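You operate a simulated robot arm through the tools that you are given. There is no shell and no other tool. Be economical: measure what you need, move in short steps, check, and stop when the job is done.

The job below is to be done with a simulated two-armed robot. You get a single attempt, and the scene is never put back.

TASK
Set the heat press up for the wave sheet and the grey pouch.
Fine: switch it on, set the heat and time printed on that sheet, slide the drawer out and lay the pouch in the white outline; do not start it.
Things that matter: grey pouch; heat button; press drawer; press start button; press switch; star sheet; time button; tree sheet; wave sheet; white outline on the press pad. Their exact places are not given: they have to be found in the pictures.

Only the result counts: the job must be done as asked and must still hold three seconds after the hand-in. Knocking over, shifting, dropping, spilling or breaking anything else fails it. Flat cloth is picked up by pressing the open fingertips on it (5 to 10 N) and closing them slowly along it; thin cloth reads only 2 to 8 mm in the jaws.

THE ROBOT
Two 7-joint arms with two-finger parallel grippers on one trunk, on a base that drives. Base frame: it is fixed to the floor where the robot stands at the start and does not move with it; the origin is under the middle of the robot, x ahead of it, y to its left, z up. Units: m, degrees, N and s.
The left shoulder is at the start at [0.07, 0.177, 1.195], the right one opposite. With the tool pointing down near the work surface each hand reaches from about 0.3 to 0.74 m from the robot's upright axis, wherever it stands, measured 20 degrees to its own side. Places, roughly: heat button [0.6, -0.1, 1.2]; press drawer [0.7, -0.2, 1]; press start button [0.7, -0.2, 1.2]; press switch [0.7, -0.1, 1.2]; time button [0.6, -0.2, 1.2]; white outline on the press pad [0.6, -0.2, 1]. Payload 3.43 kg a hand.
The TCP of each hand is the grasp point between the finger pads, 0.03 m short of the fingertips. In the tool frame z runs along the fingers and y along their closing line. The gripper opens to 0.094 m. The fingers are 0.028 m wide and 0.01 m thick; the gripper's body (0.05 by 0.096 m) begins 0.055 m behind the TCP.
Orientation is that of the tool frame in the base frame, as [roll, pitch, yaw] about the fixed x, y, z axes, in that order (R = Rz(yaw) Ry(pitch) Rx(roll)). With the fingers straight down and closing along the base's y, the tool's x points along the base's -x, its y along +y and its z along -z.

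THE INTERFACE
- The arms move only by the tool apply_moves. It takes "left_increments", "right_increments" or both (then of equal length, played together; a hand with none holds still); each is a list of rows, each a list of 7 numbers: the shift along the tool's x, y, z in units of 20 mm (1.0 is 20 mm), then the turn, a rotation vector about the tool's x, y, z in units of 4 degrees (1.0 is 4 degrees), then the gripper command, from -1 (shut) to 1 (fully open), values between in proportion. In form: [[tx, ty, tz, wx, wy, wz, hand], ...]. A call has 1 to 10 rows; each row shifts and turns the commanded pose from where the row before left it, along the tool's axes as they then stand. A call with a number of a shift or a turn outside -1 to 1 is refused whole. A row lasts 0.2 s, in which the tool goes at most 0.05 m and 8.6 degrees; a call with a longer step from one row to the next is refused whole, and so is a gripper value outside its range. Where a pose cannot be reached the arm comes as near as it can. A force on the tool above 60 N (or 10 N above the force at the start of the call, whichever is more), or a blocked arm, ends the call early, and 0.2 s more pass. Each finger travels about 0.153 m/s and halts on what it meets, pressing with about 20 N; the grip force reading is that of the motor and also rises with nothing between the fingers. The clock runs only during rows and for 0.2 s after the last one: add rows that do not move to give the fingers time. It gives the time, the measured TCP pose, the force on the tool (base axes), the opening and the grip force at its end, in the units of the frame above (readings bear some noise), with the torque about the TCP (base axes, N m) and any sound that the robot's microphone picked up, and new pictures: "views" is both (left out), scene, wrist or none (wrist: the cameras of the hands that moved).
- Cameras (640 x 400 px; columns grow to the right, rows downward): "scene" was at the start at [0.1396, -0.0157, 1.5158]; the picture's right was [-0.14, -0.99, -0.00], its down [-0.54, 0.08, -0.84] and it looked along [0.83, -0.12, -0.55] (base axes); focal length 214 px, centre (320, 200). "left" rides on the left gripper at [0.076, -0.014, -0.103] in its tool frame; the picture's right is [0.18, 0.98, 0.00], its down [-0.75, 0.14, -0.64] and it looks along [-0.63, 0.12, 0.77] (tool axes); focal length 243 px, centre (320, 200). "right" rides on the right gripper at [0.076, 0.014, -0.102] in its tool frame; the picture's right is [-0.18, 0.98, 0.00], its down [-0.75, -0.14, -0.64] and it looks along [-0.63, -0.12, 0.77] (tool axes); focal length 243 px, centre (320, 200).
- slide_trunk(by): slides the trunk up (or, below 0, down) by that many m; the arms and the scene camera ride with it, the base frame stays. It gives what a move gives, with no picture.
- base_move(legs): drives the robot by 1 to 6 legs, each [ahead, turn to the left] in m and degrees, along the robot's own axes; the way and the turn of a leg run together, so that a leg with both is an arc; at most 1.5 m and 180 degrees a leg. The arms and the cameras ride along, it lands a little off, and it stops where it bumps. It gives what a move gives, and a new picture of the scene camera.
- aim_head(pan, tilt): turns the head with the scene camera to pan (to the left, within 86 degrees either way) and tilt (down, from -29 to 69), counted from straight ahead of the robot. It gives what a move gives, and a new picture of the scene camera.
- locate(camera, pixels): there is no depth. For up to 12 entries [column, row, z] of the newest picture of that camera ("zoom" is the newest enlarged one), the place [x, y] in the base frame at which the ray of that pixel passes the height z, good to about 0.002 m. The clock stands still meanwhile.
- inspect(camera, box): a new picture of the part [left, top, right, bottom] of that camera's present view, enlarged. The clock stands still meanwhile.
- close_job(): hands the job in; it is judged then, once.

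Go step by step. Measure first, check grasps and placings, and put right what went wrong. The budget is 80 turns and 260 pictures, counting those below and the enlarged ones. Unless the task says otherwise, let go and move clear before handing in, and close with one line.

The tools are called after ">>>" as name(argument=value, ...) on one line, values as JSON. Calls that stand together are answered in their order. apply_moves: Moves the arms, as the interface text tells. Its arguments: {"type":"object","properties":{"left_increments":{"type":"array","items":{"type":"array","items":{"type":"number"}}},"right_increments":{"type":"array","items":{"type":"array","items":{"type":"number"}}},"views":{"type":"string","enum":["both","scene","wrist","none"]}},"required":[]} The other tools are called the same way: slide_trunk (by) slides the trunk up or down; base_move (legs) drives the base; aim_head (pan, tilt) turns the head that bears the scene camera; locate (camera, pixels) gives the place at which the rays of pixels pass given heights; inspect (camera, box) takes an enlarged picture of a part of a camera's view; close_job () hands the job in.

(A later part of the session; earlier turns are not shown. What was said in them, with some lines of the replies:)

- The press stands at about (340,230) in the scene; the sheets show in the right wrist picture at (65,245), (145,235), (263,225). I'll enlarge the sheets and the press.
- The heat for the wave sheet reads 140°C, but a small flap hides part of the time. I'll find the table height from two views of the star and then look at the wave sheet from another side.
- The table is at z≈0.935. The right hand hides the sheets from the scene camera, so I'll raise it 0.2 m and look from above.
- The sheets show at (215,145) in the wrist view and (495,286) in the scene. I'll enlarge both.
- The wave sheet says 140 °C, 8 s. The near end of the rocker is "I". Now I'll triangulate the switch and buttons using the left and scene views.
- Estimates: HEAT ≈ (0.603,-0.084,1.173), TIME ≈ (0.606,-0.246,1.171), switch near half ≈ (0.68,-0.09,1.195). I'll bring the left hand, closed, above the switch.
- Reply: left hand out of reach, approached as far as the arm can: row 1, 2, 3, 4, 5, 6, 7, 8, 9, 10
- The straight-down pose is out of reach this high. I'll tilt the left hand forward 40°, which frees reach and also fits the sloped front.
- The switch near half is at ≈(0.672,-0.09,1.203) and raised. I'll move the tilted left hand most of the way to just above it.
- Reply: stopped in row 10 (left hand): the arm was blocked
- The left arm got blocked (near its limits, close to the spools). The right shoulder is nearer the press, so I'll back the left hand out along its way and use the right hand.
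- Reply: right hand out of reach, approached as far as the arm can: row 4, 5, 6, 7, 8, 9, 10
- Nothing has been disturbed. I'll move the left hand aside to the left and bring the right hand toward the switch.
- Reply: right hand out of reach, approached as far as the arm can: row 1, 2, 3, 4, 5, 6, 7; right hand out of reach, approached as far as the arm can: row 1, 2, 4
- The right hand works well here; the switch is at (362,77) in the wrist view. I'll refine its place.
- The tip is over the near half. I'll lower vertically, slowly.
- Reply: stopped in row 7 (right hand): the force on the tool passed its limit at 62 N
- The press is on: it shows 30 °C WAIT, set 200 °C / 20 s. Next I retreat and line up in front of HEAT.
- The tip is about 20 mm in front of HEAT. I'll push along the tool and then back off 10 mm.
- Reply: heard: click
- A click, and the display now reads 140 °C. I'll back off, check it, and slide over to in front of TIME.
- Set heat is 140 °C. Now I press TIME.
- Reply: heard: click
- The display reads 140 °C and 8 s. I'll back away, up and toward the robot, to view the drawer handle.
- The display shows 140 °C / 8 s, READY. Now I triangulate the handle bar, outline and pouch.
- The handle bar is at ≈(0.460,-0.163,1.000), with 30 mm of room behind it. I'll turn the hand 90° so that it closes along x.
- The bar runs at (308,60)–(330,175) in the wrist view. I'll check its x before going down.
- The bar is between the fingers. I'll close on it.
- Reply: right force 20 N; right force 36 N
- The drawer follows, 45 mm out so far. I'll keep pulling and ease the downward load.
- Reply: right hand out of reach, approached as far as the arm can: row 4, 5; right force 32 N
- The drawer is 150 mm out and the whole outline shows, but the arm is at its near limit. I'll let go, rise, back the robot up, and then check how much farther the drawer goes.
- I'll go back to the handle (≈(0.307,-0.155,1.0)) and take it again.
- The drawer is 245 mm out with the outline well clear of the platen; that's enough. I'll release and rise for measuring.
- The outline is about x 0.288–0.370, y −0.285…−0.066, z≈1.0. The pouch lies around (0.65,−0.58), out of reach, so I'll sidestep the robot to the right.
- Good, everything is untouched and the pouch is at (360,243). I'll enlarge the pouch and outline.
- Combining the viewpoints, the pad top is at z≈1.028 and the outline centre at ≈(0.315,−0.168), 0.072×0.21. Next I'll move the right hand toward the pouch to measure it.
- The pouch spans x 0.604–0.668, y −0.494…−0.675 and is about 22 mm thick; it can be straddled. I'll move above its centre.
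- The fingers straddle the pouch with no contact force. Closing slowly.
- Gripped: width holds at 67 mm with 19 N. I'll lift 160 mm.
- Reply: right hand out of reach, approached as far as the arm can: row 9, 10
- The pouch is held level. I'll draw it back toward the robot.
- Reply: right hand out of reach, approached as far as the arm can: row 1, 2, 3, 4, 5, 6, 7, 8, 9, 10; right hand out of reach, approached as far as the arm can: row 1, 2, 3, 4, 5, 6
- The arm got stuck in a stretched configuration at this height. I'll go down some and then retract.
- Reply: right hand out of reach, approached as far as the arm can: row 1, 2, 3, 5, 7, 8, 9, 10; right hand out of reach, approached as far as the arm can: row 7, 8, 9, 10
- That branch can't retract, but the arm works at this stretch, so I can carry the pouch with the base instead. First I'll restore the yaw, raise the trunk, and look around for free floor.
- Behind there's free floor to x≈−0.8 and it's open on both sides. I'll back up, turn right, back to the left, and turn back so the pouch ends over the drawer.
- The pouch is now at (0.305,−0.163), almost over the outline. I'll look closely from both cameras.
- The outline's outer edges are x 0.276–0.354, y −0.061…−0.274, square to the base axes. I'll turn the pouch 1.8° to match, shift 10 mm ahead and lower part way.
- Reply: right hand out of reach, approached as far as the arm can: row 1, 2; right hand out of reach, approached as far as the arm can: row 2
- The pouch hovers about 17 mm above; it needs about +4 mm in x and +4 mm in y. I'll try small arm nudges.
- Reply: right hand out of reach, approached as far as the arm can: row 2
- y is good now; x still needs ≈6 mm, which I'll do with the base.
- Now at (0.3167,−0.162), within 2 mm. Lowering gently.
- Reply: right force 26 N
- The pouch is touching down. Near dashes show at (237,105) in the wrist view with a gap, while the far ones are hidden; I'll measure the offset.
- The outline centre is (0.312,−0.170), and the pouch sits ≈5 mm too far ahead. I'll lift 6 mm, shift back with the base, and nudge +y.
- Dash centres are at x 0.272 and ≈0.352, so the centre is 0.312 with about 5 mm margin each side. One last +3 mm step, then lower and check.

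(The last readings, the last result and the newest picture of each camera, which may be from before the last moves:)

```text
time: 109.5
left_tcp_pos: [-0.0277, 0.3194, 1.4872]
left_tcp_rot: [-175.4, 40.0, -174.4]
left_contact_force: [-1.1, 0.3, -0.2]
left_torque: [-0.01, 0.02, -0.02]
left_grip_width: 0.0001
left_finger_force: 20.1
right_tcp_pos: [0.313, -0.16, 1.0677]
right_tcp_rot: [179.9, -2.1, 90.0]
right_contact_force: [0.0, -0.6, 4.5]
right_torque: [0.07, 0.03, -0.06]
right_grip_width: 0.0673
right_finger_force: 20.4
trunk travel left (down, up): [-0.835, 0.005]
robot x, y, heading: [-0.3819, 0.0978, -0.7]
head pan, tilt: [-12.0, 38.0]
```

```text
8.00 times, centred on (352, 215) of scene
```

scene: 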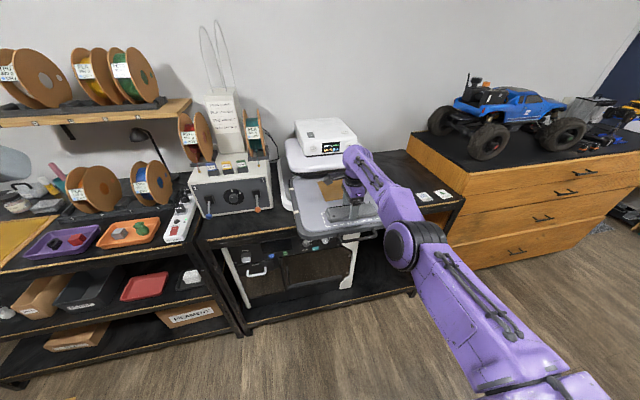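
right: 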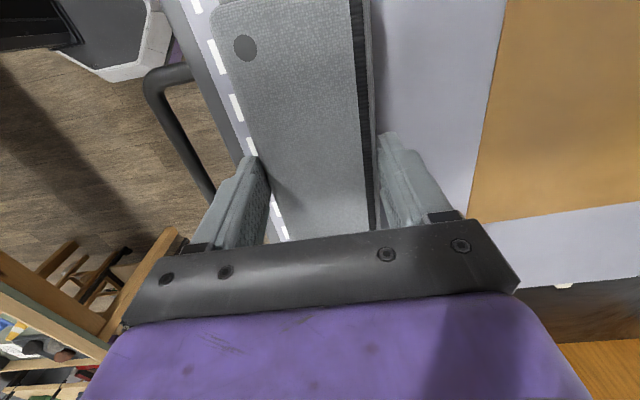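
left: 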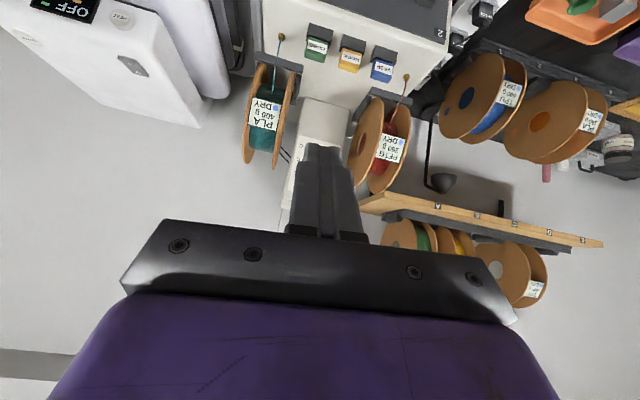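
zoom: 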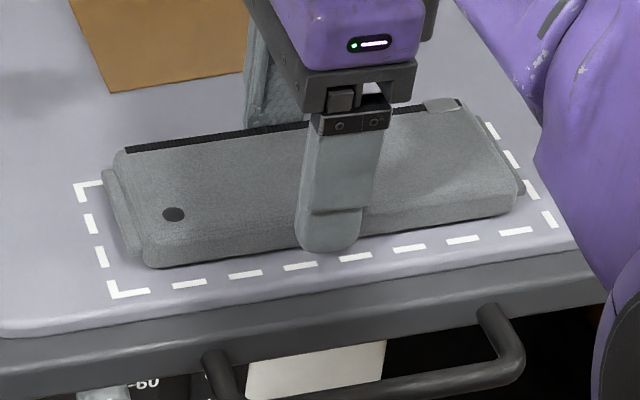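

Wrist geometry and the scene gap both say the pouch is still ≈4–5 mm too far ahead. I'll lift a little and go back 5 mm.

>>> apply_moves(right_increments=[[0, 0, -0.15, 0, 0, 0, -0.4], [0, 0, -0.05, 0, 0, 0, -0.4]], views="none")

>>> base_move(legs=[[-0.005, 0]])

>>> apply_moves(right_increments=[[0, 0, 0.1, 0, 0, 0, -0.4], [0, 0, 0.1, 0, 0, 0, -0.4], [0, 0, 0, 0, 0, 0, -0.4]], views="wrist")

>>> inspect(camera="scene", box=[312, 195, 392, 235])

```text
time: 110.1
left_tcp_pos: [-0.0265, 0.3201, 1.4881]
left_tcp_rot: [-175.3, 39.9, -174.4]
left_contact_force: [0.5, 0.3, -0.6]
left_torque: [-0.01, 0.0, 0.0]
left_grip_width: 0.0
left_finger_force: 20.5
right_tcp_pos: [0.3134, -0.1592, 1.0709]
right_tcp_rot: [-179.9, -2.0, 90.0]
right_contact_force: [0.0, -0.2, -0.7]
right_torque: [0.01, -0.01, 0.04]
right_grip_width: 0.0673
right_finger_force: 20.1
trunk travel left (down, up): [-0.835, 0.005]
robot x, y, heading: [-0.3801, 0.0966, -0.7]
head pan, tilt: [-12.0, 38.0]
```

```text
time: 110.8
left_tcp_pos: [-0.0298, 0.3199, 1.4869]
left_tcp_rot: [-175.4, 39.8, -174.4]
left_contact_force: [0.3, 0.2, -0.5]
left_torque: [-0.01, -0.01, -0.01]
left_grip_width: 0.0
left_finger_force: 19.9
right_tcp_pos: [0.3092, -0.1598, 1.07]
right_tcp_rot: [-179.9, -2.0, 89.9]
right_contact_force: [0.9, -0.9, -0.3]
right_torque: [0.0, -0.01, 0.01]
right_grip_width: 0.0671
right_finger_force: 20.4
trunk travel left (down, up): [-0.835, 0.005]
robot x, y, heading: [-0.3873, 0.0968, -0.8]
head pan, tilt: [-12.0, 38.0]
```

scene: 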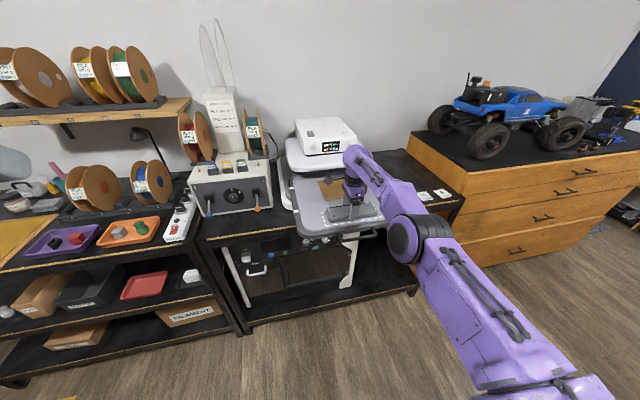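

```text
time: 111.6
left_tcp_pos: [-0.0332, 0.3196, 1.4879]
left_tcp_rot: [-175.4, 40.1, -174.4]
left_contact_force: [0.4, 0.0, -0.3]
left_torque: [0.0, 0.02, 0.01]
left_grip_width: 0.0001
left_finger_force: 19.9
right_tcp_pos: [0.3079, -0.1597, 1.0679]
right_tcp_rot: [179.8, -2.1, 90.0]
right_contact_force: [0.8, 0.4, 3.7]
right_torque: [-0.07, 0.11, 0.02]
right_grip_width: 0.0673
right_finger_force: 19.4
trunk travel left (down, up): [-0.835, 0.005]
robot x, y, heading: [-0.3875, 0.0971, -0.5]
head pan, tilt: [-12.0, 38.0]
```

right: 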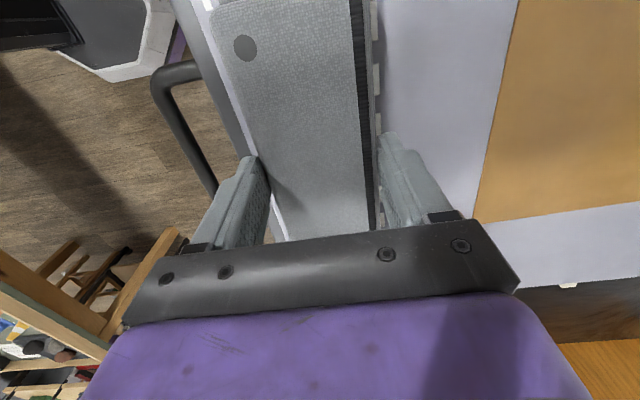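

```text
8.00 times, centred on (352, 215) of scene
```

zoom: 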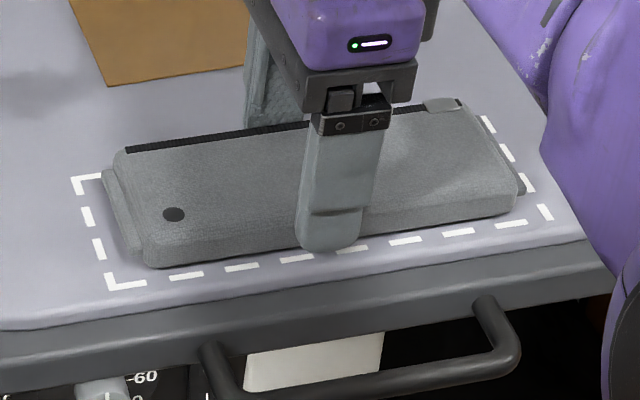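

The pouch is now centred: the far dashes peek out just as the geometry predicts, and the ends lie inside. I'll release and rise.

>>> apply_moves(right_increments=[[0, 0, 0.03, 0, 0, 0, -0.4], [0, 0, 0, 0, 0, 0, 0.45], [0, 0, 0, 0, 0, 0, 0.6], [0, 0, 0, 0, 0, 0, 0.9], [0, 0, 0, 0, 0, 0, 0.9], [0, 0, -0.3, 0, 0, 0, 0.9], [0, 0, -0.6, 0, 0, 0, 0.9], [0, 0, -0.8, 0, 0, 0, 0.9], [0, 0, -0.8, 0, 0, 0, 0.9], [0, 0, -0.5, 0, 0, 0, 0.9]], views="both")

>>> inspect(camera="scene", box=[312, 190, 392, 240])

```text
time: 113.8
left_tcp_pos: [-0.0314, 0.3189, 1.4871]
left_tcp_rot: [-175.6, 40.0, -174.4]
left_contact_force: [-0.5, 0.4, -0.6]
left_torque: [-0.02, 0.01, 0.04]
left_grip_width: 0.0003
left_finger_force: 19.9
right_tcp_pos: [0.304, -0.1621, 1.1251]
right_tcp_rot: [179.8, -2.0, 89.9]
right_contact_force: [-0.1, 0.3, -0.3]
right_torque: [-0.01, -0.03, -0.02]
right_grip_width: 0.0894
right_finger_force: 0.0
right hand out of reach, approached as far as the arm can: row 10
trunk travel left (down, up): [-0.835, 0.005]
robot x, y, heading: [-0.3856, 0.0975, -0.7]
head pan, tilt: [-12.0, 38.0]
```

scene: 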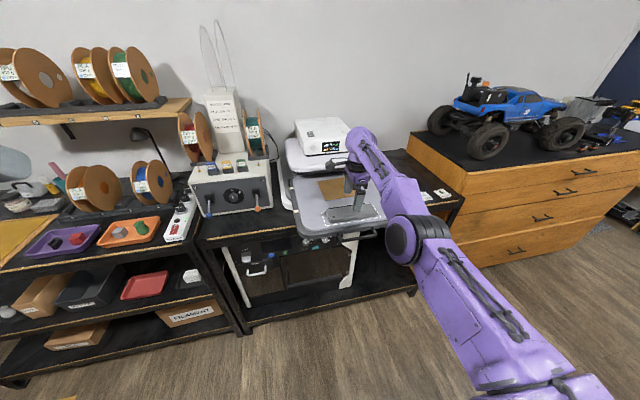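
right: 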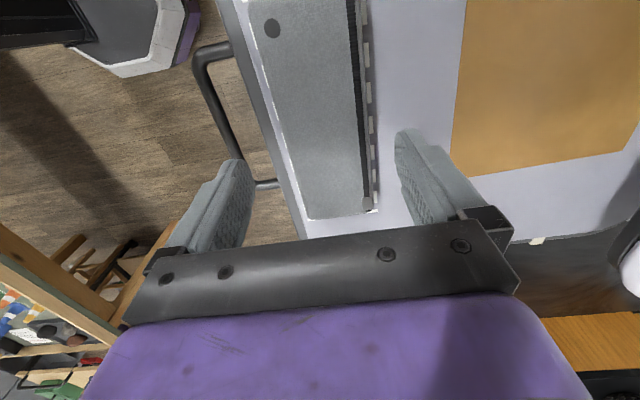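

```text
8.00 times, centred on (352, 215) of scene
```

zoom: 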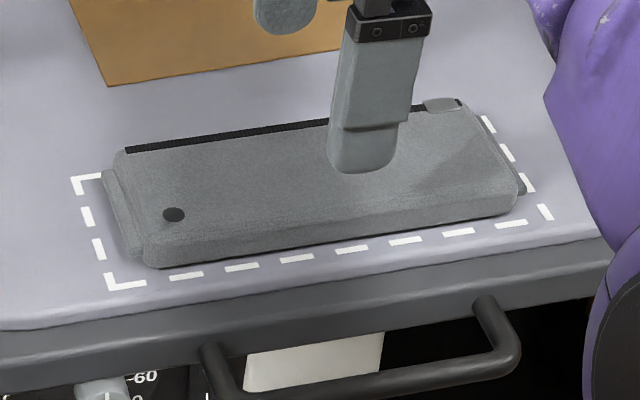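

>>> inspect(camera="right", box=[230, 100, 422, 220])

>>> inspect(camera="right", box=[200, 0, 392, 120])

```text
3.33 times, centred on (326, 160) of right
```

zoom: 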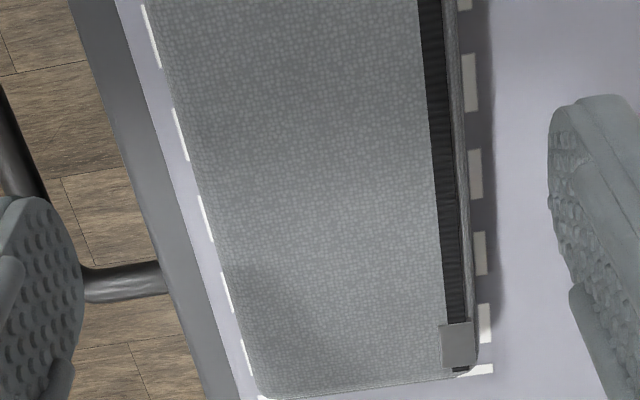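

```text
3.33 times, centred on (296, 60) of right
```

zoom: 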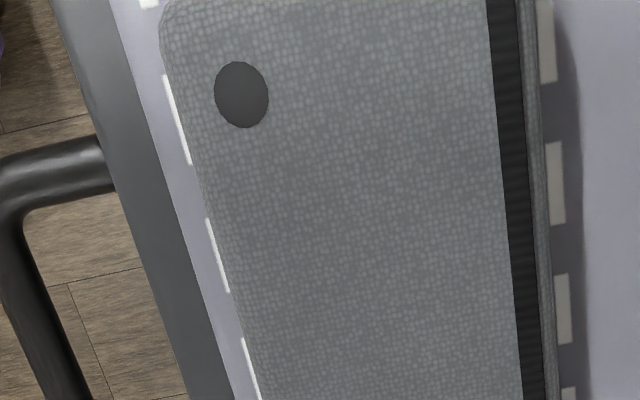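

The pouch lies inside the outline on all sides. I'll back the robot 0.1 m to clear, then check the display and sheets.

>>> base_move(legs=[[-0.1, 0]])

>>> inspect(camera="scene", box=[270, 110, 398, 240])

>>> inspect(camera="scene", box=[300, 130, 348, 160])

```text
time: 114.9
left_tcp_pos: [-0.1289, 0.3196, 1.487]
left_tcp_rot: [-175.5, 39.8, -174.5]
left_contact_force: [-0.3, -0.1, 0.4]
left_torque: [0.0, -0.01, -0.03]
left_grip_width: 0.0
left_finger_force: 20.1
right_tcp_pos: [0.2065, -0.161, 1.1236]
right_tcp_rot: [-179.9, -2.1, 90.0]
right_contact_force: [0.2, 0.0, -0.3]
right_torque: [0.01, 0.01, 0.02]
right_grip_width: 0.0893
right_finger_force: 0.0
trunk travel left (down, up): [-0.835, 0.005]
robot x, y, heading: [-0.4844, 0.0967, -0.6]
head pan, tilt: [-12.0, 38.0]
```

scene: 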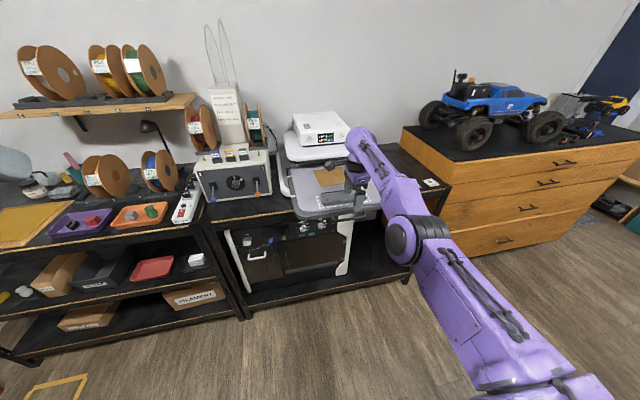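

```text
3.08 times, centred on (334, 175) of scene
```

zoom: 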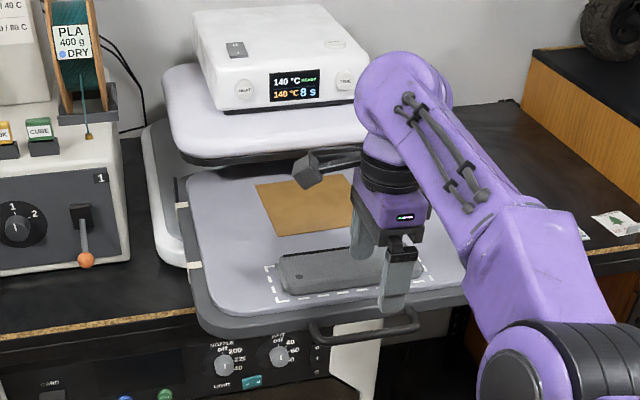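

```text
13.33 times, centred on (324, 145) of scene
```

zoom: 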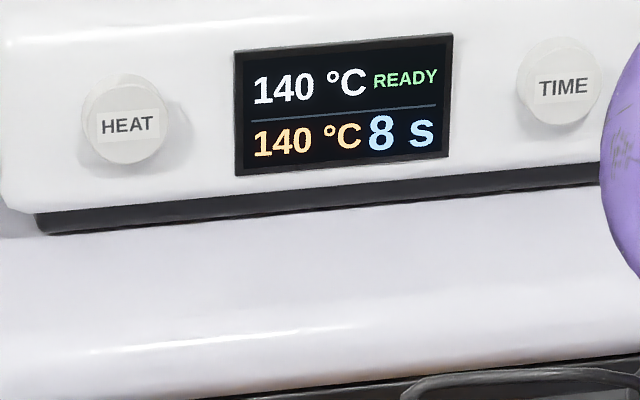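

The display shows 140 °C READY with 140 °C / 8 s set, the drawer is out, the pouch is inside the outline, and the hand is clear. Handing in.

>>> close_job()

```text
The job is handed in.
```

The heat press is on and set to the wave sheet's 140 °C and 8 s. The drawer is out, the grey pouch lies inside the white outline, and I did not start the press.
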